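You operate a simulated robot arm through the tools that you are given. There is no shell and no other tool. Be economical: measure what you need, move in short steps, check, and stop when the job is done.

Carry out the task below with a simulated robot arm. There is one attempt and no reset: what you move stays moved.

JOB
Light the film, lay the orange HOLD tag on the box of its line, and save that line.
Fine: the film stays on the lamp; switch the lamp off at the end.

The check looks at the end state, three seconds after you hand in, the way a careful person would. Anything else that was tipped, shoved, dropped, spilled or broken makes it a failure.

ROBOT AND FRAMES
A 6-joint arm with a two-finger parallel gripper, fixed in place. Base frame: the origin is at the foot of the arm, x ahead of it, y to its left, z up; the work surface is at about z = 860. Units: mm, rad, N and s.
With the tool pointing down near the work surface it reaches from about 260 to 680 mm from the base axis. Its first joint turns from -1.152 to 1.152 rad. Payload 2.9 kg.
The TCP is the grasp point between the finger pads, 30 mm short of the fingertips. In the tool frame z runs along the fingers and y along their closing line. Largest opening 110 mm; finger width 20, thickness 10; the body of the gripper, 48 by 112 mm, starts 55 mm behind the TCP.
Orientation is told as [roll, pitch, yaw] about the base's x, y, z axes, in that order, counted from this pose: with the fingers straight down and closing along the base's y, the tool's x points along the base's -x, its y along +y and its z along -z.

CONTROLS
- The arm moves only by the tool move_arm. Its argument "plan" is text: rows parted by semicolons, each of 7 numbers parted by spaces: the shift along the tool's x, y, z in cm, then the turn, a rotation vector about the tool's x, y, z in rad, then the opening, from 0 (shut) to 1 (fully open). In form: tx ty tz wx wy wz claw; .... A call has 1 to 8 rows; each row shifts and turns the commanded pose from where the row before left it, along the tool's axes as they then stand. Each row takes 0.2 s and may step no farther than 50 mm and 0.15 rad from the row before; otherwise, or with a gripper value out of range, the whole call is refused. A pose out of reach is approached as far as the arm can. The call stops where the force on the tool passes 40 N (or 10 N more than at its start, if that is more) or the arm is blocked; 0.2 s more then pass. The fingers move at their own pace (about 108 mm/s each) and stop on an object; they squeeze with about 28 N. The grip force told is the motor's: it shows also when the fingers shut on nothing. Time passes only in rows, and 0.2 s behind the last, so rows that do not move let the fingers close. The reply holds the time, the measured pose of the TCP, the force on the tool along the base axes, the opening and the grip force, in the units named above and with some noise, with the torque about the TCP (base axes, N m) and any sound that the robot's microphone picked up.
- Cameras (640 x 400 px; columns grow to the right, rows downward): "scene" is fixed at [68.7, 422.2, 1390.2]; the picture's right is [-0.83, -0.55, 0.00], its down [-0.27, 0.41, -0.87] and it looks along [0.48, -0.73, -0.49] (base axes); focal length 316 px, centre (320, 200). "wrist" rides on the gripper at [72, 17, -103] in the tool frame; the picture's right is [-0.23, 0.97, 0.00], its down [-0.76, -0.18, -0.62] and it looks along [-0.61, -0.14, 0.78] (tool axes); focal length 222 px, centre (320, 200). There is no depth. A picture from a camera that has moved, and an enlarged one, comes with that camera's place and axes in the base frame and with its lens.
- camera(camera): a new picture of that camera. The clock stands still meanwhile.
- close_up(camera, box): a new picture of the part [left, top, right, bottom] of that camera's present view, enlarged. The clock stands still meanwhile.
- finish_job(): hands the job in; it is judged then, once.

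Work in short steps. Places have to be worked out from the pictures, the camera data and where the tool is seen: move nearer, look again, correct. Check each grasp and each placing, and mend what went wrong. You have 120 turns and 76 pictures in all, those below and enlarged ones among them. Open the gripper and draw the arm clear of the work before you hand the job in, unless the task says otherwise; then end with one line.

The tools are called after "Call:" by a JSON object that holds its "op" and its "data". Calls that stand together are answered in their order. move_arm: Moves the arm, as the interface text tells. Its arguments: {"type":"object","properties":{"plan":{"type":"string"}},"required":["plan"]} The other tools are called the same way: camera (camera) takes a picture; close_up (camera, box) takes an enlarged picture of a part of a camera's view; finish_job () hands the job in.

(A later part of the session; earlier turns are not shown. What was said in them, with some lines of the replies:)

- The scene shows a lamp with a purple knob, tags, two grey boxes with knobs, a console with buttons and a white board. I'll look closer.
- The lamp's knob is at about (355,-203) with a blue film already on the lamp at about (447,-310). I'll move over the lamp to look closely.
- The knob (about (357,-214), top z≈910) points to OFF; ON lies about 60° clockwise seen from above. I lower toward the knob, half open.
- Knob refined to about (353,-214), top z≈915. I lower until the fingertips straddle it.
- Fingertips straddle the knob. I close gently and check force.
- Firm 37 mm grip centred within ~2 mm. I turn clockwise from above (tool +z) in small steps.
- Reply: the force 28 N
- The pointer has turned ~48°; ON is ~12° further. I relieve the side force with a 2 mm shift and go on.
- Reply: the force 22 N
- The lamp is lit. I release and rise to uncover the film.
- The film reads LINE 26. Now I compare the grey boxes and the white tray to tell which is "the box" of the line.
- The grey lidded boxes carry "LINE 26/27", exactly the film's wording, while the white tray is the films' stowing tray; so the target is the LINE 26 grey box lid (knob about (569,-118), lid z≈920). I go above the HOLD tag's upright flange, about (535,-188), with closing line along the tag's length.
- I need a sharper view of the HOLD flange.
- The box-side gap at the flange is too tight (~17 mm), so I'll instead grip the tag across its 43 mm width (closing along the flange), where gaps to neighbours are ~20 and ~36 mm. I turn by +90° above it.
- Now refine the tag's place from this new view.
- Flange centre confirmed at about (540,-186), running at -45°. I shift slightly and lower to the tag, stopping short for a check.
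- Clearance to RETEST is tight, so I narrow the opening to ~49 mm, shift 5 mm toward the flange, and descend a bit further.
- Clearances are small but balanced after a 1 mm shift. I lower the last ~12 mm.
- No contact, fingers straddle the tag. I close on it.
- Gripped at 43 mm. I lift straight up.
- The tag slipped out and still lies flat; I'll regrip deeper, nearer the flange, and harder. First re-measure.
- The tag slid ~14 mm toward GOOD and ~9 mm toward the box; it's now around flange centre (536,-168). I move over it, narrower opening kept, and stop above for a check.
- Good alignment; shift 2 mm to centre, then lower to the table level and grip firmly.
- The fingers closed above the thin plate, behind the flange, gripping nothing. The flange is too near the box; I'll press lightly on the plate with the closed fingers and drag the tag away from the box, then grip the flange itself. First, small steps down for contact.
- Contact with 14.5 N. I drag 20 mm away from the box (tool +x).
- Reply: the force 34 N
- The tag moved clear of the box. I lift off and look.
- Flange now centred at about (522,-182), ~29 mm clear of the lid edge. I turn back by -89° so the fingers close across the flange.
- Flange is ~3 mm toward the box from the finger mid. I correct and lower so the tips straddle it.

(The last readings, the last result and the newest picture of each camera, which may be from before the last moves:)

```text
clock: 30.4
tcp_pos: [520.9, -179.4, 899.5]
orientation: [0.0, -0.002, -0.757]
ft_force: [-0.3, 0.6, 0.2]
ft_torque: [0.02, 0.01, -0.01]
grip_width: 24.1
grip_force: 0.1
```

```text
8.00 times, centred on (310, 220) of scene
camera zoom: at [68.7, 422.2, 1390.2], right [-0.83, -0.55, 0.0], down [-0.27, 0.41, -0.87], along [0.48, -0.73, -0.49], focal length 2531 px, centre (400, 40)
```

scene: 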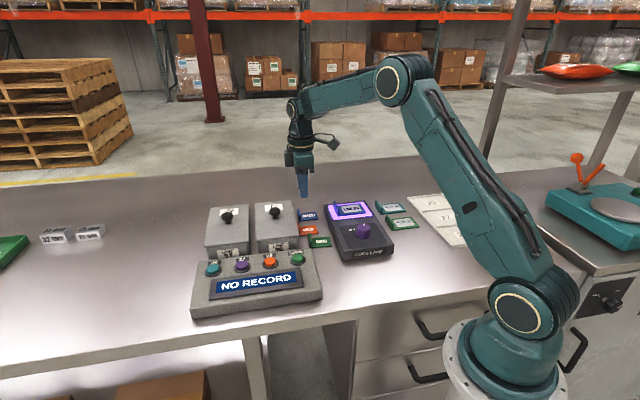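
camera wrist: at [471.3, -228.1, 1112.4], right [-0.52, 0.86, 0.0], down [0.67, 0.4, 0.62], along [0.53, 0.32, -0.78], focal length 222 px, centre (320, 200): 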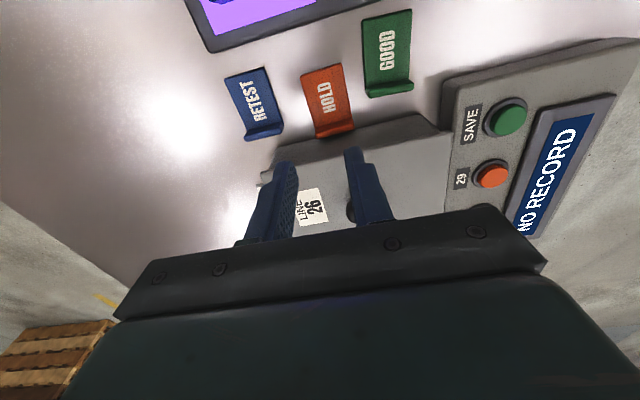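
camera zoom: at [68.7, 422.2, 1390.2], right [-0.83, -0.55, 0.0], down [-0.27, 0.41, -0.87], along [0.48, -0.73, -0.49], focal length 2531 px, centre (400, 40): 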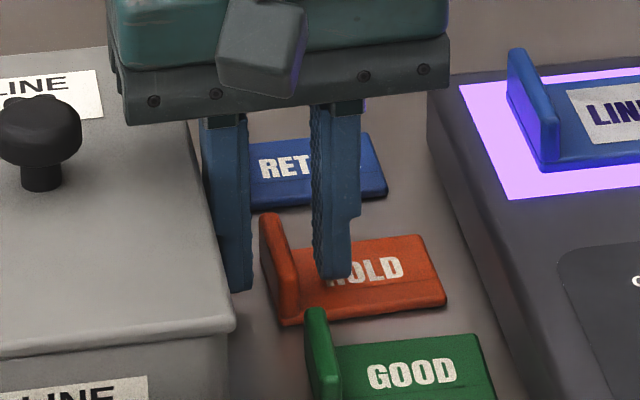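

The fingers straddle the flange cleanly. Close fully and check.

Call:
{"op": "move_arm", "data": {"plan": "0 0 0.1 0 0 0 0.12; 0 0 0 0 0 0 0.05; 0 0 0 0 0 0 0; 0 0 0 0 0 0 0"}}

Call:
{"op": "move_arm", "data": {"plan": "0 0 -0.5 0 0 0 0; 0 0 -0.5 0 0 0 0; 0 0 -1 0 0 0 0; 0 0 0 0 0 0 0"}}

Call:
{"op": "close_up", "data": {"camera": "scene", "box": [280, 195, 340, 245]}}

```text
clock: 31.4
tcp_pos: [522.2, -179.5, 899.0]
orientation: [0.0, -0.001, -0.755]
ft_force: [-0.1, 0.5, 1.1]
ft_torque: [0.0, 0.03, -0.01]
grip_width: 6.8
grip_force: 28.0
```

```text
clock: 32.4
tcp_pos: [521.9, -180.8, 919.0]
orientation: [-0.001, 0.0, -0.755]
ft_force: [0.4, 0.2, 0.0]
ft_torque: [-0.01, 0.01, 0.0]
grip_width: 6.6
grip_force: 28.3
```

```text
8.00 times, centred on (310, 220) of scene
camera zoom: at [68.7, 422.2, 1390.2], right [-0.83, -0.55, 0.0], down [-0.27, 0.41, -0.87], along [0.48, -0.73, -0.49], focal length 2531 px, centre (400, 40)
```

zoom: 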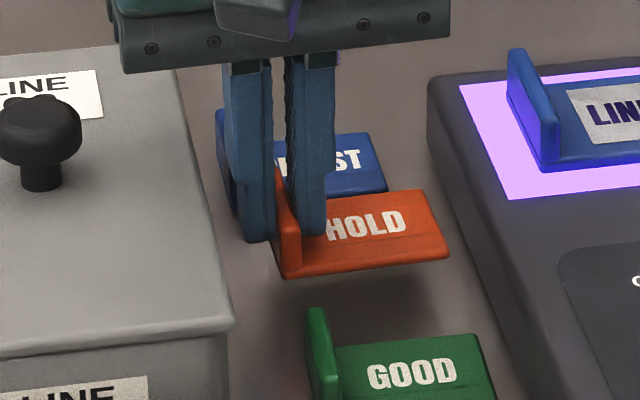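

The tag is held firmly and hangs level. I lift higher and carry it above the near half of the LINE 26 lid.

Call:
{"op": "move_arm", "data": {"plan": "0 0 -3 0 0 0 0; 0 0 -4 0 0 0 0; 0 0 -4 0 0 0 0; 1.9 3.47 0 0 0 0 0; 1.9 3.47 0 0 0 0 0; 1.9 3.47 0 0 0 0 0; 0 0 0 0 0 0 0"}}

Call:
{"op": "camera", "data": {"camera": "wrist"}}

Call:
{"op": "close_up", "data": {"camera": "scene", "box": [200, 150, 340, 270]}}

```text
clock: 34.0
tcp_pos: [549.1, -60.4, 1029.9]
orientation: [0.0, -0.001, -0.756]
ft_force: [0.9, -0.2, 0.0]
ft_torque: [0.0, -0.01, -0.01]
grip_width: 6.9
grip_force: 28.1
```

```text
29 pictures are left
camera wrist: at [508.2, 1.3, 1131.4], right [0.83, 0.55, 0.0], down [0.43, -0.65, 0.62], along [0.34, -0.52, -0.78], focal length 222 px, centre (320, 200)
```

wrist: 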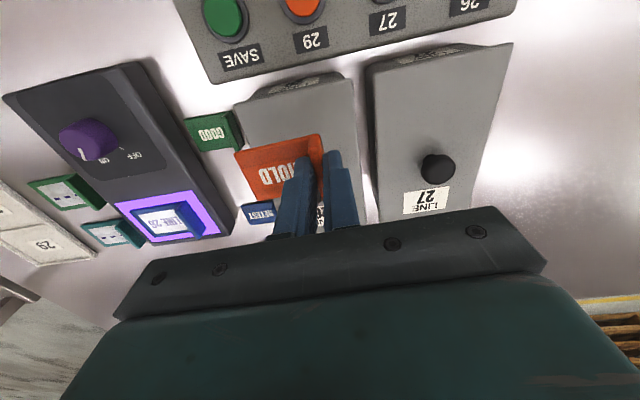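

```text
3.33 times, centred on (270, 210) of scene
camera zoom: at [68.7, 422.3, 1390.2], right [-0.83, -0.55, 0.0], down [-0.27, 0.41, -0.87], along [0.48, -0.73, -0.49], focal length 1054 px, centre (487, 167)
```

zoom: 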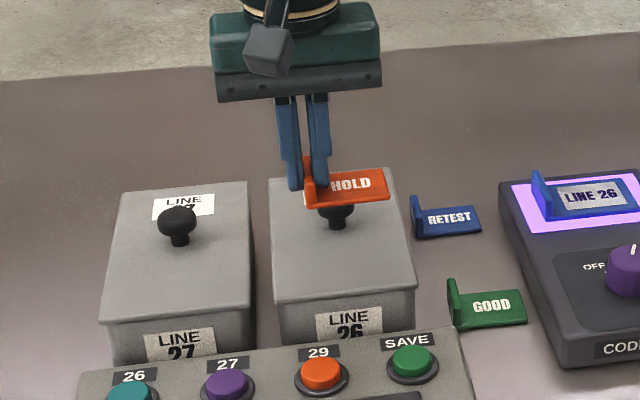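

Tag lines up over the near half of the lid. I shift 4 mm further in and lower toward it.

Call:
{"op": "move_arm", "data": {"plan": "-0.4 0 2 0 0 0 0; 0 0 2 0 0 0 0; 0 0 1.5 0 0 0 0; 0 0 0 0 0 0 0"}}

Call:
{"op": "close_up", "data": {"camera": "scene", "box": [220, 170, 320, 260]}}

Call:
{"op": "close_up", "data": {"camera": "wrist", "box": [200, 40, 420, 220]}}

```text
clock: 35.0
tcp_pos: [553.3, -68.1, 974.5]
orientation: [0.002, -0.002, -0.755]
ft_force: [0.8, -0.6, 0.5]
ft_torque: [0.01, 0.01, -0.02]
grip_width: 6.6
grip_force: 28.4
```

```text
4.44 times, centred on (270, 215) of scene
camera zoom: at [68.7, 422.2, 1390.2], right [-0.83, -0.55, 0.0], down [-0.27, 0.41, -0.87], along [0.48, -0.73, -0.49], focal length 1406 px, centre (542, 133)
```

zoom: 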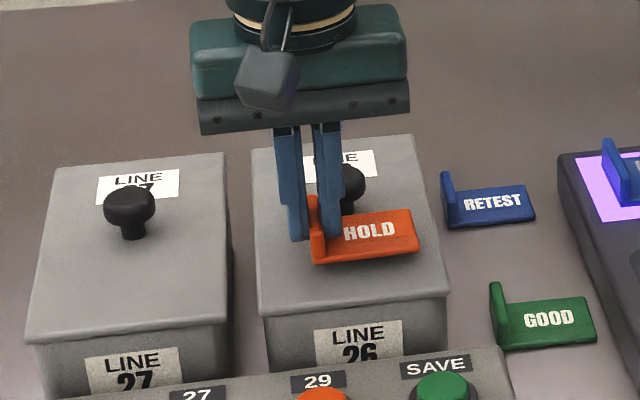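

```text
2.22 times, centred on (310, 130) of wrist
camera zoom: at [512.2, -5.5, 1076.6], right [0.83, 0.55, 0.0], down [0.43, -0.65, 0.62], along [0.34, -0.52, -0.78], focal length 494 px, centre (342, 356)
```

zoom: 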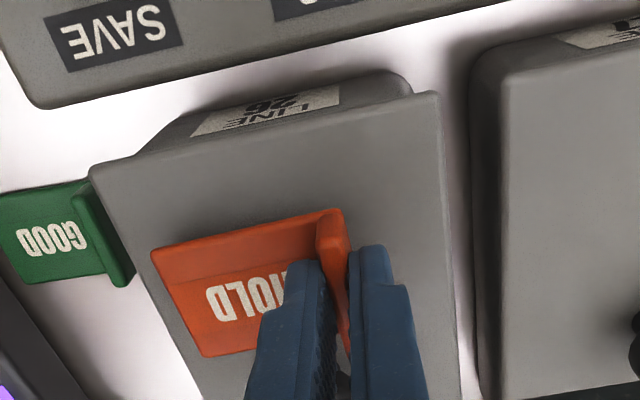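

Position looks good; I nudge 4 mm back from the knob and lower slowly to contact.

Call:
{"op": "move_arm", "data": {"plan": "0.4 0 0.6 0 0 0 0; 0 0 0.3 0 0 0 0; 0 0 0.2 0 0 0 0; 0 0 0 0 0 0 0"}}

Call:
{"op": "move_arm", "data": {"plan": "0 0 0.2 0 0 0 0; 0 0 0.1 0 0 0 0"}}

Call:
{"op": "close_up", "data": {"camera": "scene", "box": [230, 190, 310, 250]}}

```text
clock: 36.0
tcp_pos: [550.7, -64.9, 963.1]
orientation: [0.002, -0.002, -0.755]
ft_force: [-2.9, 5.1, 20.1]
ft_torque: [0.13, 0.2, -0.09]
grip_width: 6.6
grip_force: 28.0
```

```text
clock: 36.6
tcp_pos: [551.8, -66.9, 961.0]
orientation: [0.002, -0.002, -0.756]
ft_force: [4.6, 2.5, 20.1]
ft_torque: [-0.1, -0.07, 0.01]
grip_width: 6.4
grip_force: 27.4
```

```text
6.67 times, centred on (270, 220) of scene
camera zoom: at [68.5, 422.3, 1390.2], right [-0.83, -0.55, 0.0], down [-0.27, 0.41, -0.87], along [0.48, -0.73, -0.49], focal length 2109 px, centre (653, 67)
```

zoom: 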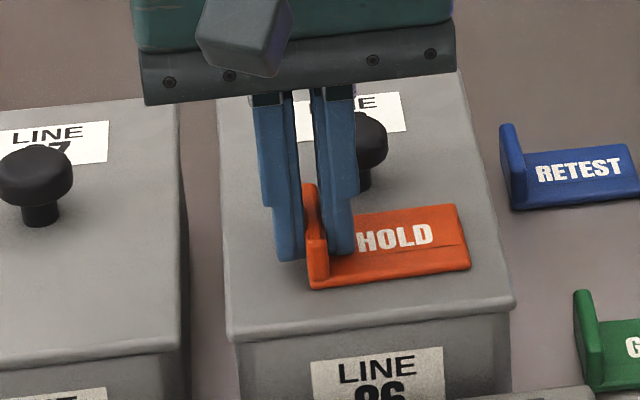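

The tag rests on the lid (contact 20 N). I ease up 2 mm, open, and rise.

Call:
{"op": "move_arm", "data": {"plan": "0 0 -0.2 0 0 0 0; 0 0 0 0 0 0 0.08; 0 0 0 0 0 0 0.15; 0 0 0 0 0 0 0.2; 0 0 -1 0 0 0 0.2; 0 0 -4 0 0 0 0.2; 0 0 -5 0 0 0 0.2; 0 0 -4 0 0 0 0.1"}}

Call:
{"op": "close_up", "data": {"camera": "scene", "box": [180, 180, 340, 320]}}

Call:
{"op": "camera", "data": {"camera": "wrist"}}

```text
clock: 38.4
tcp_pos: [547.2, -63.8, 1100.6]
orientation: [-0.002, 0.003, -0.756]
ft_force: [0.3, 0.7, -0.2]
ft_torque: [0.03, 0.02, -0.02]
grip_width: 10.8
grip_force: 0.1
```

```text
2.86 times, centred on (260, 250) of scene
camera zoom: at [68.7, 422.2, 1390.2], right [-0.83, -0.55, 0.0], down [-0.27, 0.41, -0.87], along [0.48, -0.73, -0.49], focal length 904 px, centre (491, 57)
```

zoom: 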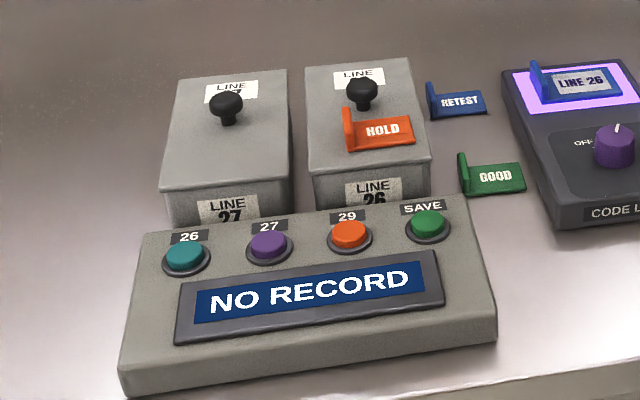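

```text
23 pictures are left
camera wrist: at [507.0, -2.1, 1204.5], right [0.83, 0.55, 0.0], down [0.43, -0.65, 0.62], along [0.34, -0.52, -0.78], focal length 222 px, centre (320, 200)
```

wrist: 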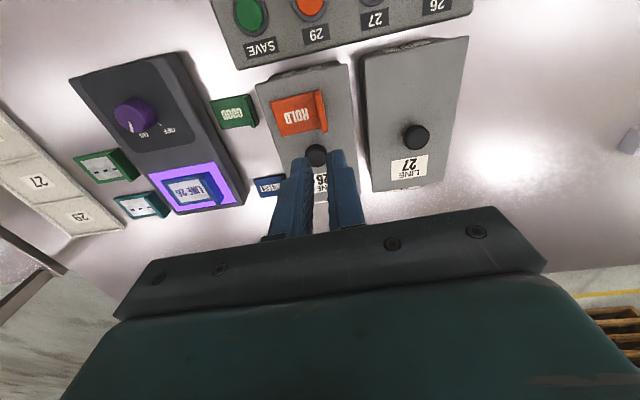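

The HOLD tag lies flat on the LINE 26 lid. Next the console: button 26 at about (576,95), SAVE at about (436,-38), tops z≈900. I move above 26 with fingers shut.

Call:
{"op": "move_arm", "data": {"plan": "2.25 3.375 0 0 0 0 0; 2.25 3.375 0 0 0 0 0; 2.25 3.375 0 0 0 0 0; 2.25 3.375 0 0 0 0 0; 0 0 4 0 0 0 0; 0 0 4 0 0 0 0; 0 0 0 0 0 0 0"}}

Call:
{"op": "close_up", "data": {"camera": "wrist", "box": [180, 20, 460, 220]}}

Call:
{"op": "close_up", "data": {"camera": "scene", "box": [180, 180, 320, 320]}}

```text
clock: 40.0
tcp_pos: [580.3, 94.9, 1021.7]
orientation: [0.0, 0.001, -0.757]
ft_force: [-0.5, 0.5, -0.4]
ft_torque: [0.04, 0.01, 0.04]
grip_width: 0.0
grip_force: 28.4
```

```text
2.00 times, centred on (320, 120) of wrist
camera zoom: at [539.6, 156.4, 1122.7], right [0.83, 0.55, 0.0], down [0.43, -0.65, 0.62], along [0.35, -0.52, -0.78], focal length 444 px, centre (320, 360)
```

zoom: 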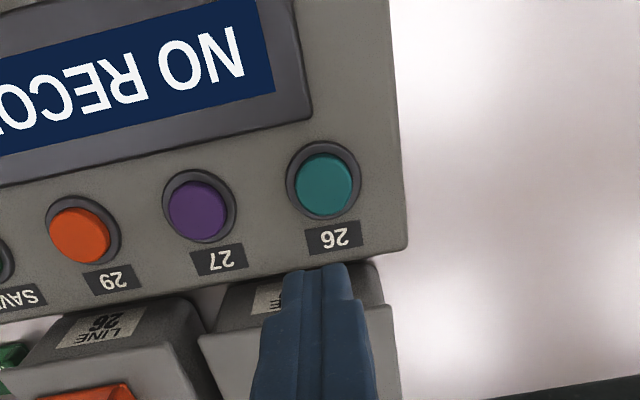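

```text
2.86 times, centred on (250, 250) of scene
camera zoom: at [68.7, 422.2, 1390.2], right [-0.83, -0.55, 0.0], down [-0.27, 0.41, -0.87], along [0.48, -0.73, -0.49], focal length 904 px, centre (520, 57)
```

zoom: 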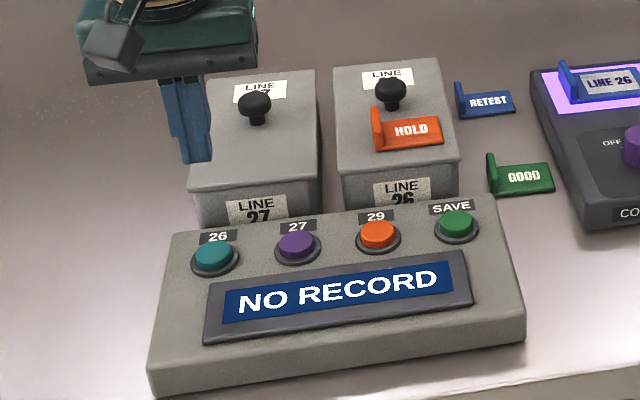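

Button 26 centre ≈ (580,97), top z≈895. I lower to just above it and check alignment.

Call:
{"op": "move_arm", "data": {"plan": "-0.1 0.1 3 0 0 0 0; 0 0 3 0 0 0 0; 0 0 2 0 0 0 0; 0 0 0 0 0 0 0"}}

Call:
{"op": "close_up", "data": {"camera": "wrist", "box": [220, 90, 420, 230]}}

Call:
{"op": "close_up", "data": {"camera": "scene", "box": [180, 220, 260, 290]}}

```text
clock: 41.0
tcp_pos: [581.8, 95.9, 939.9]
orientation: [-0.002, 0.0, -0.756]
ft_force: [-0.7, 0.7, -0.1]
ft_torque: [0.03, 0.0, 0.0]
grip_width: 0.0
grip_force: 28.1
```

```text
2.86 times, centred on (320, 160) of wrist
camera zoom: at [541.5, 157.5, 1041.3], right [0.83, 0.55, 0.0], down [0.43, -0.65, 0.62], along [0.35, -0.52, -0.78], focal length 635 px, centre (320, 314)
```

zoom: 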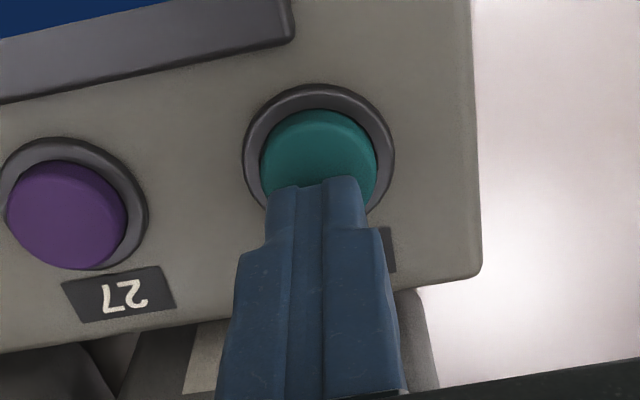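

```text
5.71 times, centred on (220, 255) of scene
camera zoom: at [68.7, 422.2, 1390.2], right [-0.83, -0.55, 0.0], down [-0.27, 0.41, -0.87], along [0.48, -0.73, -0.49], focal length 1808 px, centre (891, -114)
```

zoom: 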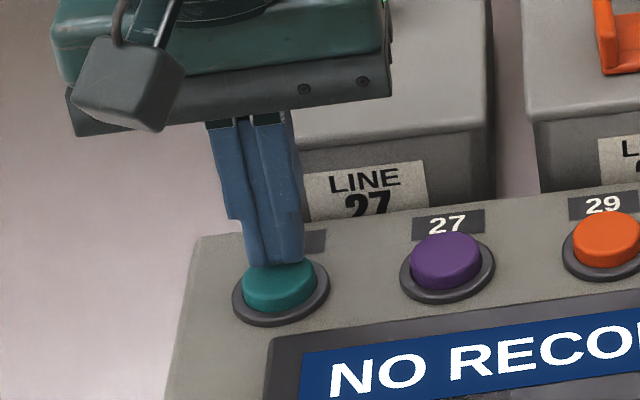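

Nearly centred; I shift 3 mm toward the near side and press down in small steps.

Call:
{"op": "move_arm", "data": {"plan": "0.3 0 0.4 0 0 0 0; 0 0 0.3 0 0 0 0; 0 0 0.3 0 0 0 0; 0 0 0.2 0 0 0 0"}}

Call:
{"op": "close_up", "data": {"camera": "scene", "box": [180, 220, 320, 320]}}

```text
clock: 42.0
tcp_pos: [577.9, 97.0, 929.8]
orientation: [0.001, -0.001, -0.754]
ft_force: [0.0, -0.5, 7.8]
ft_torque: [0.03, 0.02, 0.02]
grip_width: 0.1
grip_force: 27.8
heard: click
```

```text
4.00 times, centred on (250, 270) of scene
camera zoom: at [68.6, 422.2, 1390.2], right [-0.83, -0.55, 0.0], down [-0.27, 0.41, -0.87], along [0.48, -0.73, -0.49], focal length 1265 px, centre (600, -80)
```

zoom: 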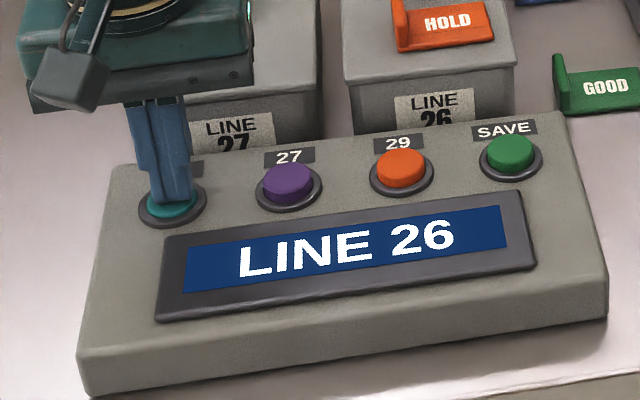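

The display reads LINE 26. I rise and move along to SAVE at about (440,-42).

Call:
{"op": "move_arm", "data": {"plan": "0 0 -3.5 0 0 0 0; 0 0 -3.5 0 0 0 0; 0.13 -4.89 0 0 0 0 0; 0.13 -4.89 0 0 0 0 0; 0.13 -4.89 0 0 0 0 0; 0.13 -4.89 0 0 0 0 0; 0 0 4 0 0 0 0; 0 0 2 0 0 0 0"}}

Call:
{"op": "close_up", "data": {"camera": "wrist", "box": [220, 90, 420, 230]}}

Call:
{"op": "close_up", "data": {"camera": "scene", "box": [180, 190, 320, 320]}}

```text
clock: 43.8
tcp_pos: [437.1, -42.3, 939.1]
orientation: [0.0, 0.0, -0.753]
ft_force: [0.2, 0.1, 0.1]
ft_torque: [0.02, 0.0, 0.03]
grip_width: 0.0
grip_force: 28.1
```

```text
2.86 times, centred on (320, 160) of wrist
camera zoom: at [396.2, 19.5, 1042.2], right [0.83, 0.55, 0.0], down [0.43, -0.65, 0.62], along [0.34, -0.52, -0.78], focal length 635 px, centre (320, 314)
```

zoom: 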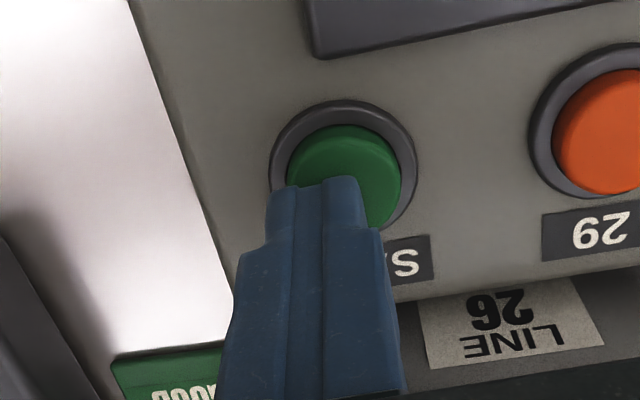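

```text
3.08 times, centred on (250, 255) of scene
camera zoom: at [68.7, 422.2, 1390.2], right [-0.83, -0.55, 0.0], down [-0.27, 0.41, -0.87], along [0.48, -0.73, -0.49], focal length 973 px, centre (535, 31)
```

zoom: 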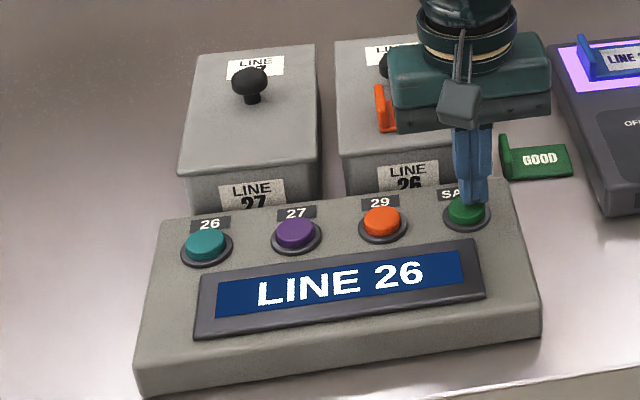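

SAVE is ~6 mm toward +y of the tool. I correct and press.

Call:
{"op": "move_arm", "data": {"plan": "0 0.6 0 0 0 0 0; 0 0 0.4 0 0 0 0; 0 0 0.4 0 0 0 0; 0 0 0.3 0 0 0 0; 0 0 0.1 0 0 0 0"}}

Call:
{"op": "close_up", "data": {"camera": "scene", "box": [180, 190, 320, 320]}}

```text
clock: 45.0
tcp_pos: [442.8, -37.2, 929.6]
orientation: [0.003, -0.002, -0.754]
ft_force: [-5.5, 2.8, 13.9]
ft_torque: [0.1, 0.14, 0.02]
grip_width: 0.0
grip_force: 27.9
heard: click
```

```text
3.08 times, centred on (250, 255) of scene
camera zoom: at [68.4, 422.3, 1390.2], right [-0.83, -0.55, 0.0], down [-0.27, 0.41, -0.87], along [0.48, -0.73, -0.49], focal length 973 px, centre (535, 31)
```

zoom: 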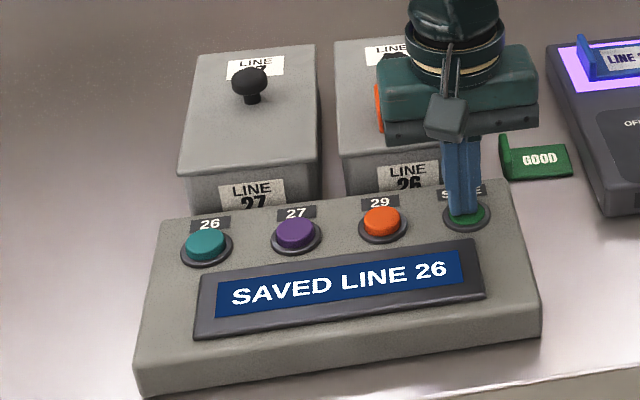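

SAVED LINE 26. Now back to the lamp knob at about (354,-215), with yaw -1.04 and open fingers.

Call:
{"op": "move_arm", "data": {"plan": "0 0 -4.5 0 0 0 0; 0 0 -4.5 0 0 0 0; -1.44 -4.755 0 0 0 0 0.2; -1.44 -4.755 0 0 0 0 0.5; -1.44 -4.755 0 0 0 0 0.5; -1.44 -4.755 0 0 0 0 0.5; 0 0 0 0 0 0.143 0.5; 0 0 0 0 0 0.143 0.5"}}

Call:
{"op": "move_arm", "data": {"plan": "0 0 3 0 0 0 0.5; 0 0 2.2 0 0 0 0.5; 0 0 0 0 0 0 0.5"}}

Call:
{"op": "camera", "data": {"camera": "wrist"}}

Call:
{"op": "close_up", "data": {"camera": "scene", "box": [300, 170, 410, 260]}}

```text
clock: 46.8
tcp_pos: [355.9, -216.7, 1017.9]
orientation: [-0.001, -0.001, -1.042]
ft_force: [-0.5, 0.6, -0.2]
ft_torque: [-0.03, -0.01, 0.0]
grip_width: 54.8
grip_force: 0.1
```

```text
clock: 47.6
tcp_pos: [355.8, -213.9, 965.2]
orientation: [0.0, 0.001, -1.041]
ft_force: [0.7, -0.6, -0.4]
ft_torque: [-0.01, 0.02, -0.02]
grip_width: 54.7
grip_force: 0.0
```

```text
14 pictures are left
camera wrist: at [335.1, -143.9, 1069.0], right [0.96, 0.3, 0.0], down [0.23, -0.75, 0.62], along [0.18, -0.6, -0.78], focal length 222 px, centre (320, 200)
```

wrist: 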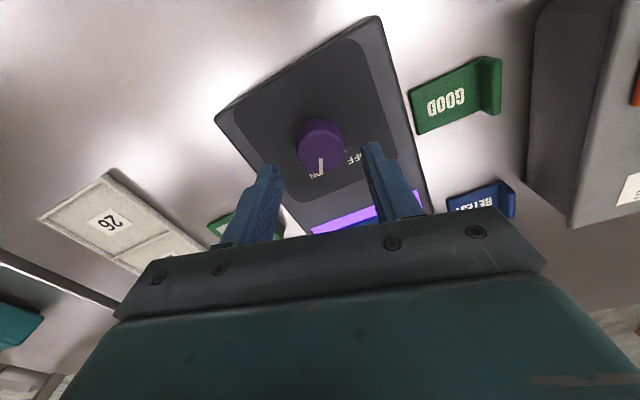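

```text
4.44 times, centred on (355, 215) of scene
camera zoom: at [68.7, 422.2, 1390.2], right [-0.83, -0.55, 0.0], down [-0.27, 0.41, -0.87], along [0.48, -0.73, -0.49], focal length 1406 px, centre (164, 133)
```

zoom: 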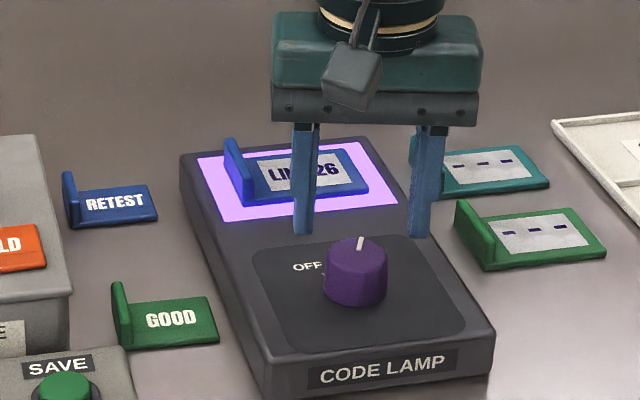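

Knob lies between the fingers. I lower and grip it.

Call:
{"op": "move_arm", "data": {"plan": "0 0 1.4 0 0 0 0.5; 0 0 1.4 0 0 0 0.5; 0 0 1 0 0 0 0.5; 0 0 0 0 0 0 0.35; 0 0 0 0 0 0 0.25; 0 0 0 0 0 0 0.12; 0 0 0 0 0 0 0.12"}}

Call:
{"op": "move_arm", "data": {"plan": "0 0 0 0 0 -0.13 0.12; 0 0 0 0 0 -0.13 0.12; 0 0 0 0 0 -0.13 0.12; 0 0 0 0 0 -0.13 0.12; 0 0 0 0 0 0 0.12"}}

```text
clock: 49.2
tcp_pos: [356.1, -216.1, 928.3]
orientation: [0.003, -0.002, -1.037]
ft_force: [18.4, 13.3, -7.5]
ft_torque: [-0.58, -0.9, -0.02]
grip_width: 36.7
grip_force: 45.0
```

```text
clock: 50.4
tcp_pos: [356.4, -215.9, 929.1]
orientation: [0.001, -0.004, -0.518]
ft_force: [22.1, 0.0, -7.1]
ft_torque: [0.37, -0.23, -0.02]
grip_width: 36.6
grip_force: 44.7
```

Turning well; I relieve the side force slightly and turn the rest.

Call:
{"op": "move_arm", "data": {"plan": "-0.13 0.07 0 0 0 0 0.12; 0 0 0 0 0 -0.13 0.12; 0 0 0 0 0 -0.13 0.12; 0 0 0 0 0 -0.13 0.12; 0 0 0 0 0 -0.13 0.12; 0 0 0 0 0 0 0.12"}}

Call:
{"op": "close_up", "data": {"camera": "scene", "box": [300, 170, 410, 260]}}

```text
clock: 51.8
tcp_pos: [356.2, -214.5, 928.0]
orientation: [-0.003, 0.0, 0.0]
ft_force: [-5.7, 2.5, 34.7]
ft_torque: [0.08, 0.55, 0.01]
grip_width: 36.6
grip_force: 45.0
```

```text
4.44 times, centred on (355, 215) of scene
camera zoom: at [68.2, 422.5, 1390.1], right [-0.83, -0.55, 0.0], down [-0.27, 0.41, -0.87], along [0.48, -0.73, -0.49], focal length 1406 px, centre (164, 133)
```

zoom: 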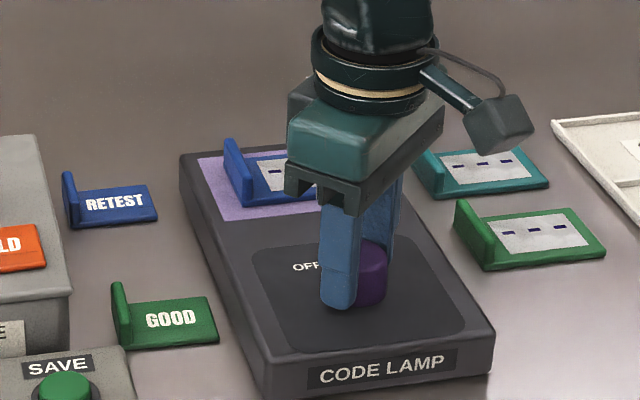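

The lamp is off. I release gradually and rise well clear.

Call:
{"op": "move_arm", "data": {"plan": "0 0 0 0 0 0 0.25; 0 0 0 0 0 0 0.4; 0 0 0 0 0 0 0.5; 0 0 -3 0 0 0 0.5; 0 0 -5 0 0 0 0.5; 0 0 -5 0 0 0 0.5; 0 0 -5 0 0 0 0.7; 0 0 -4 0 0 0 1"}}

Call:
{"op": "camera", "data": {"camera": "scene"}}

Call:
{"op": "close_up", "data": {"camera": "scene", "box": [190, 180, 410, 320]}}

```text
clock: 53.6
tcp_pos: [359.5, -214.3, 1149.3]
orientation: [0.001, 0.0, -0.001]
ft_force: [-0.2, 0.4, 0.2]
ft_torque: [-0.01, -0.01, 0.02]
grip_width: 110.0
grip_force: 0.1
```

```text
11 pictures are left
```

scene: 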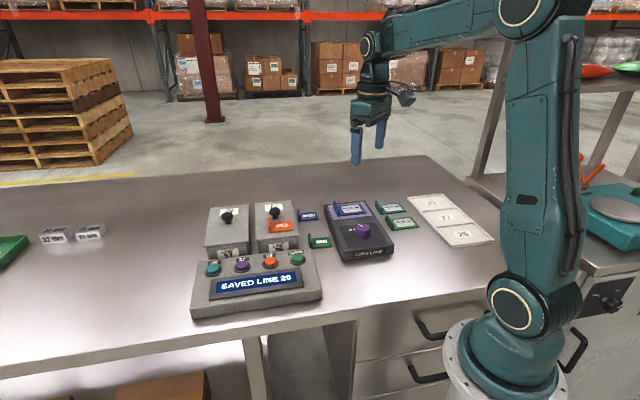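

```text
2.86 times, centred on (300, 250) of scene
camera zoom: at [68.7, 422.2, 1390.2], right [-0.83, -0.55, 0.0], down [-0.27, 0.41, -0.87], along [0.48, -0.73, -0.49], focal length 904 px, centre (377, 57)
```

zoom: 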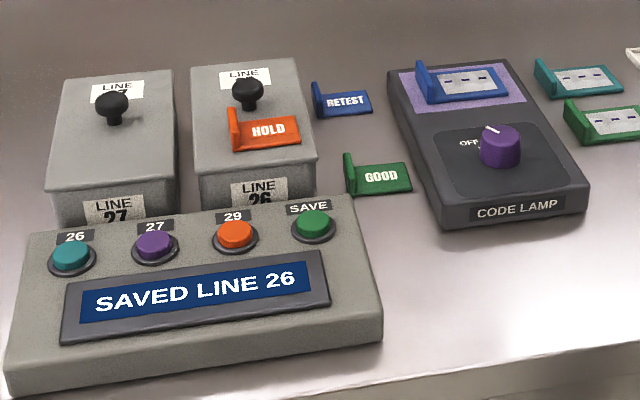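

The lamp is off with its film still on it, the HOLD tag lies on the LINE 26 box, the display shows SAVED LINE 26, and the gripper is open and clear. I hand in.

Call:
{"op": "finish_job", "data": {}}

```text
The job is handed in.
```

I handed in the job: the film lit as LINE 26, the orange HOLD tag is on the lid of the LINE 26 box, the console shows SAVED LINE 26, and the lamp is off with the film still on it.
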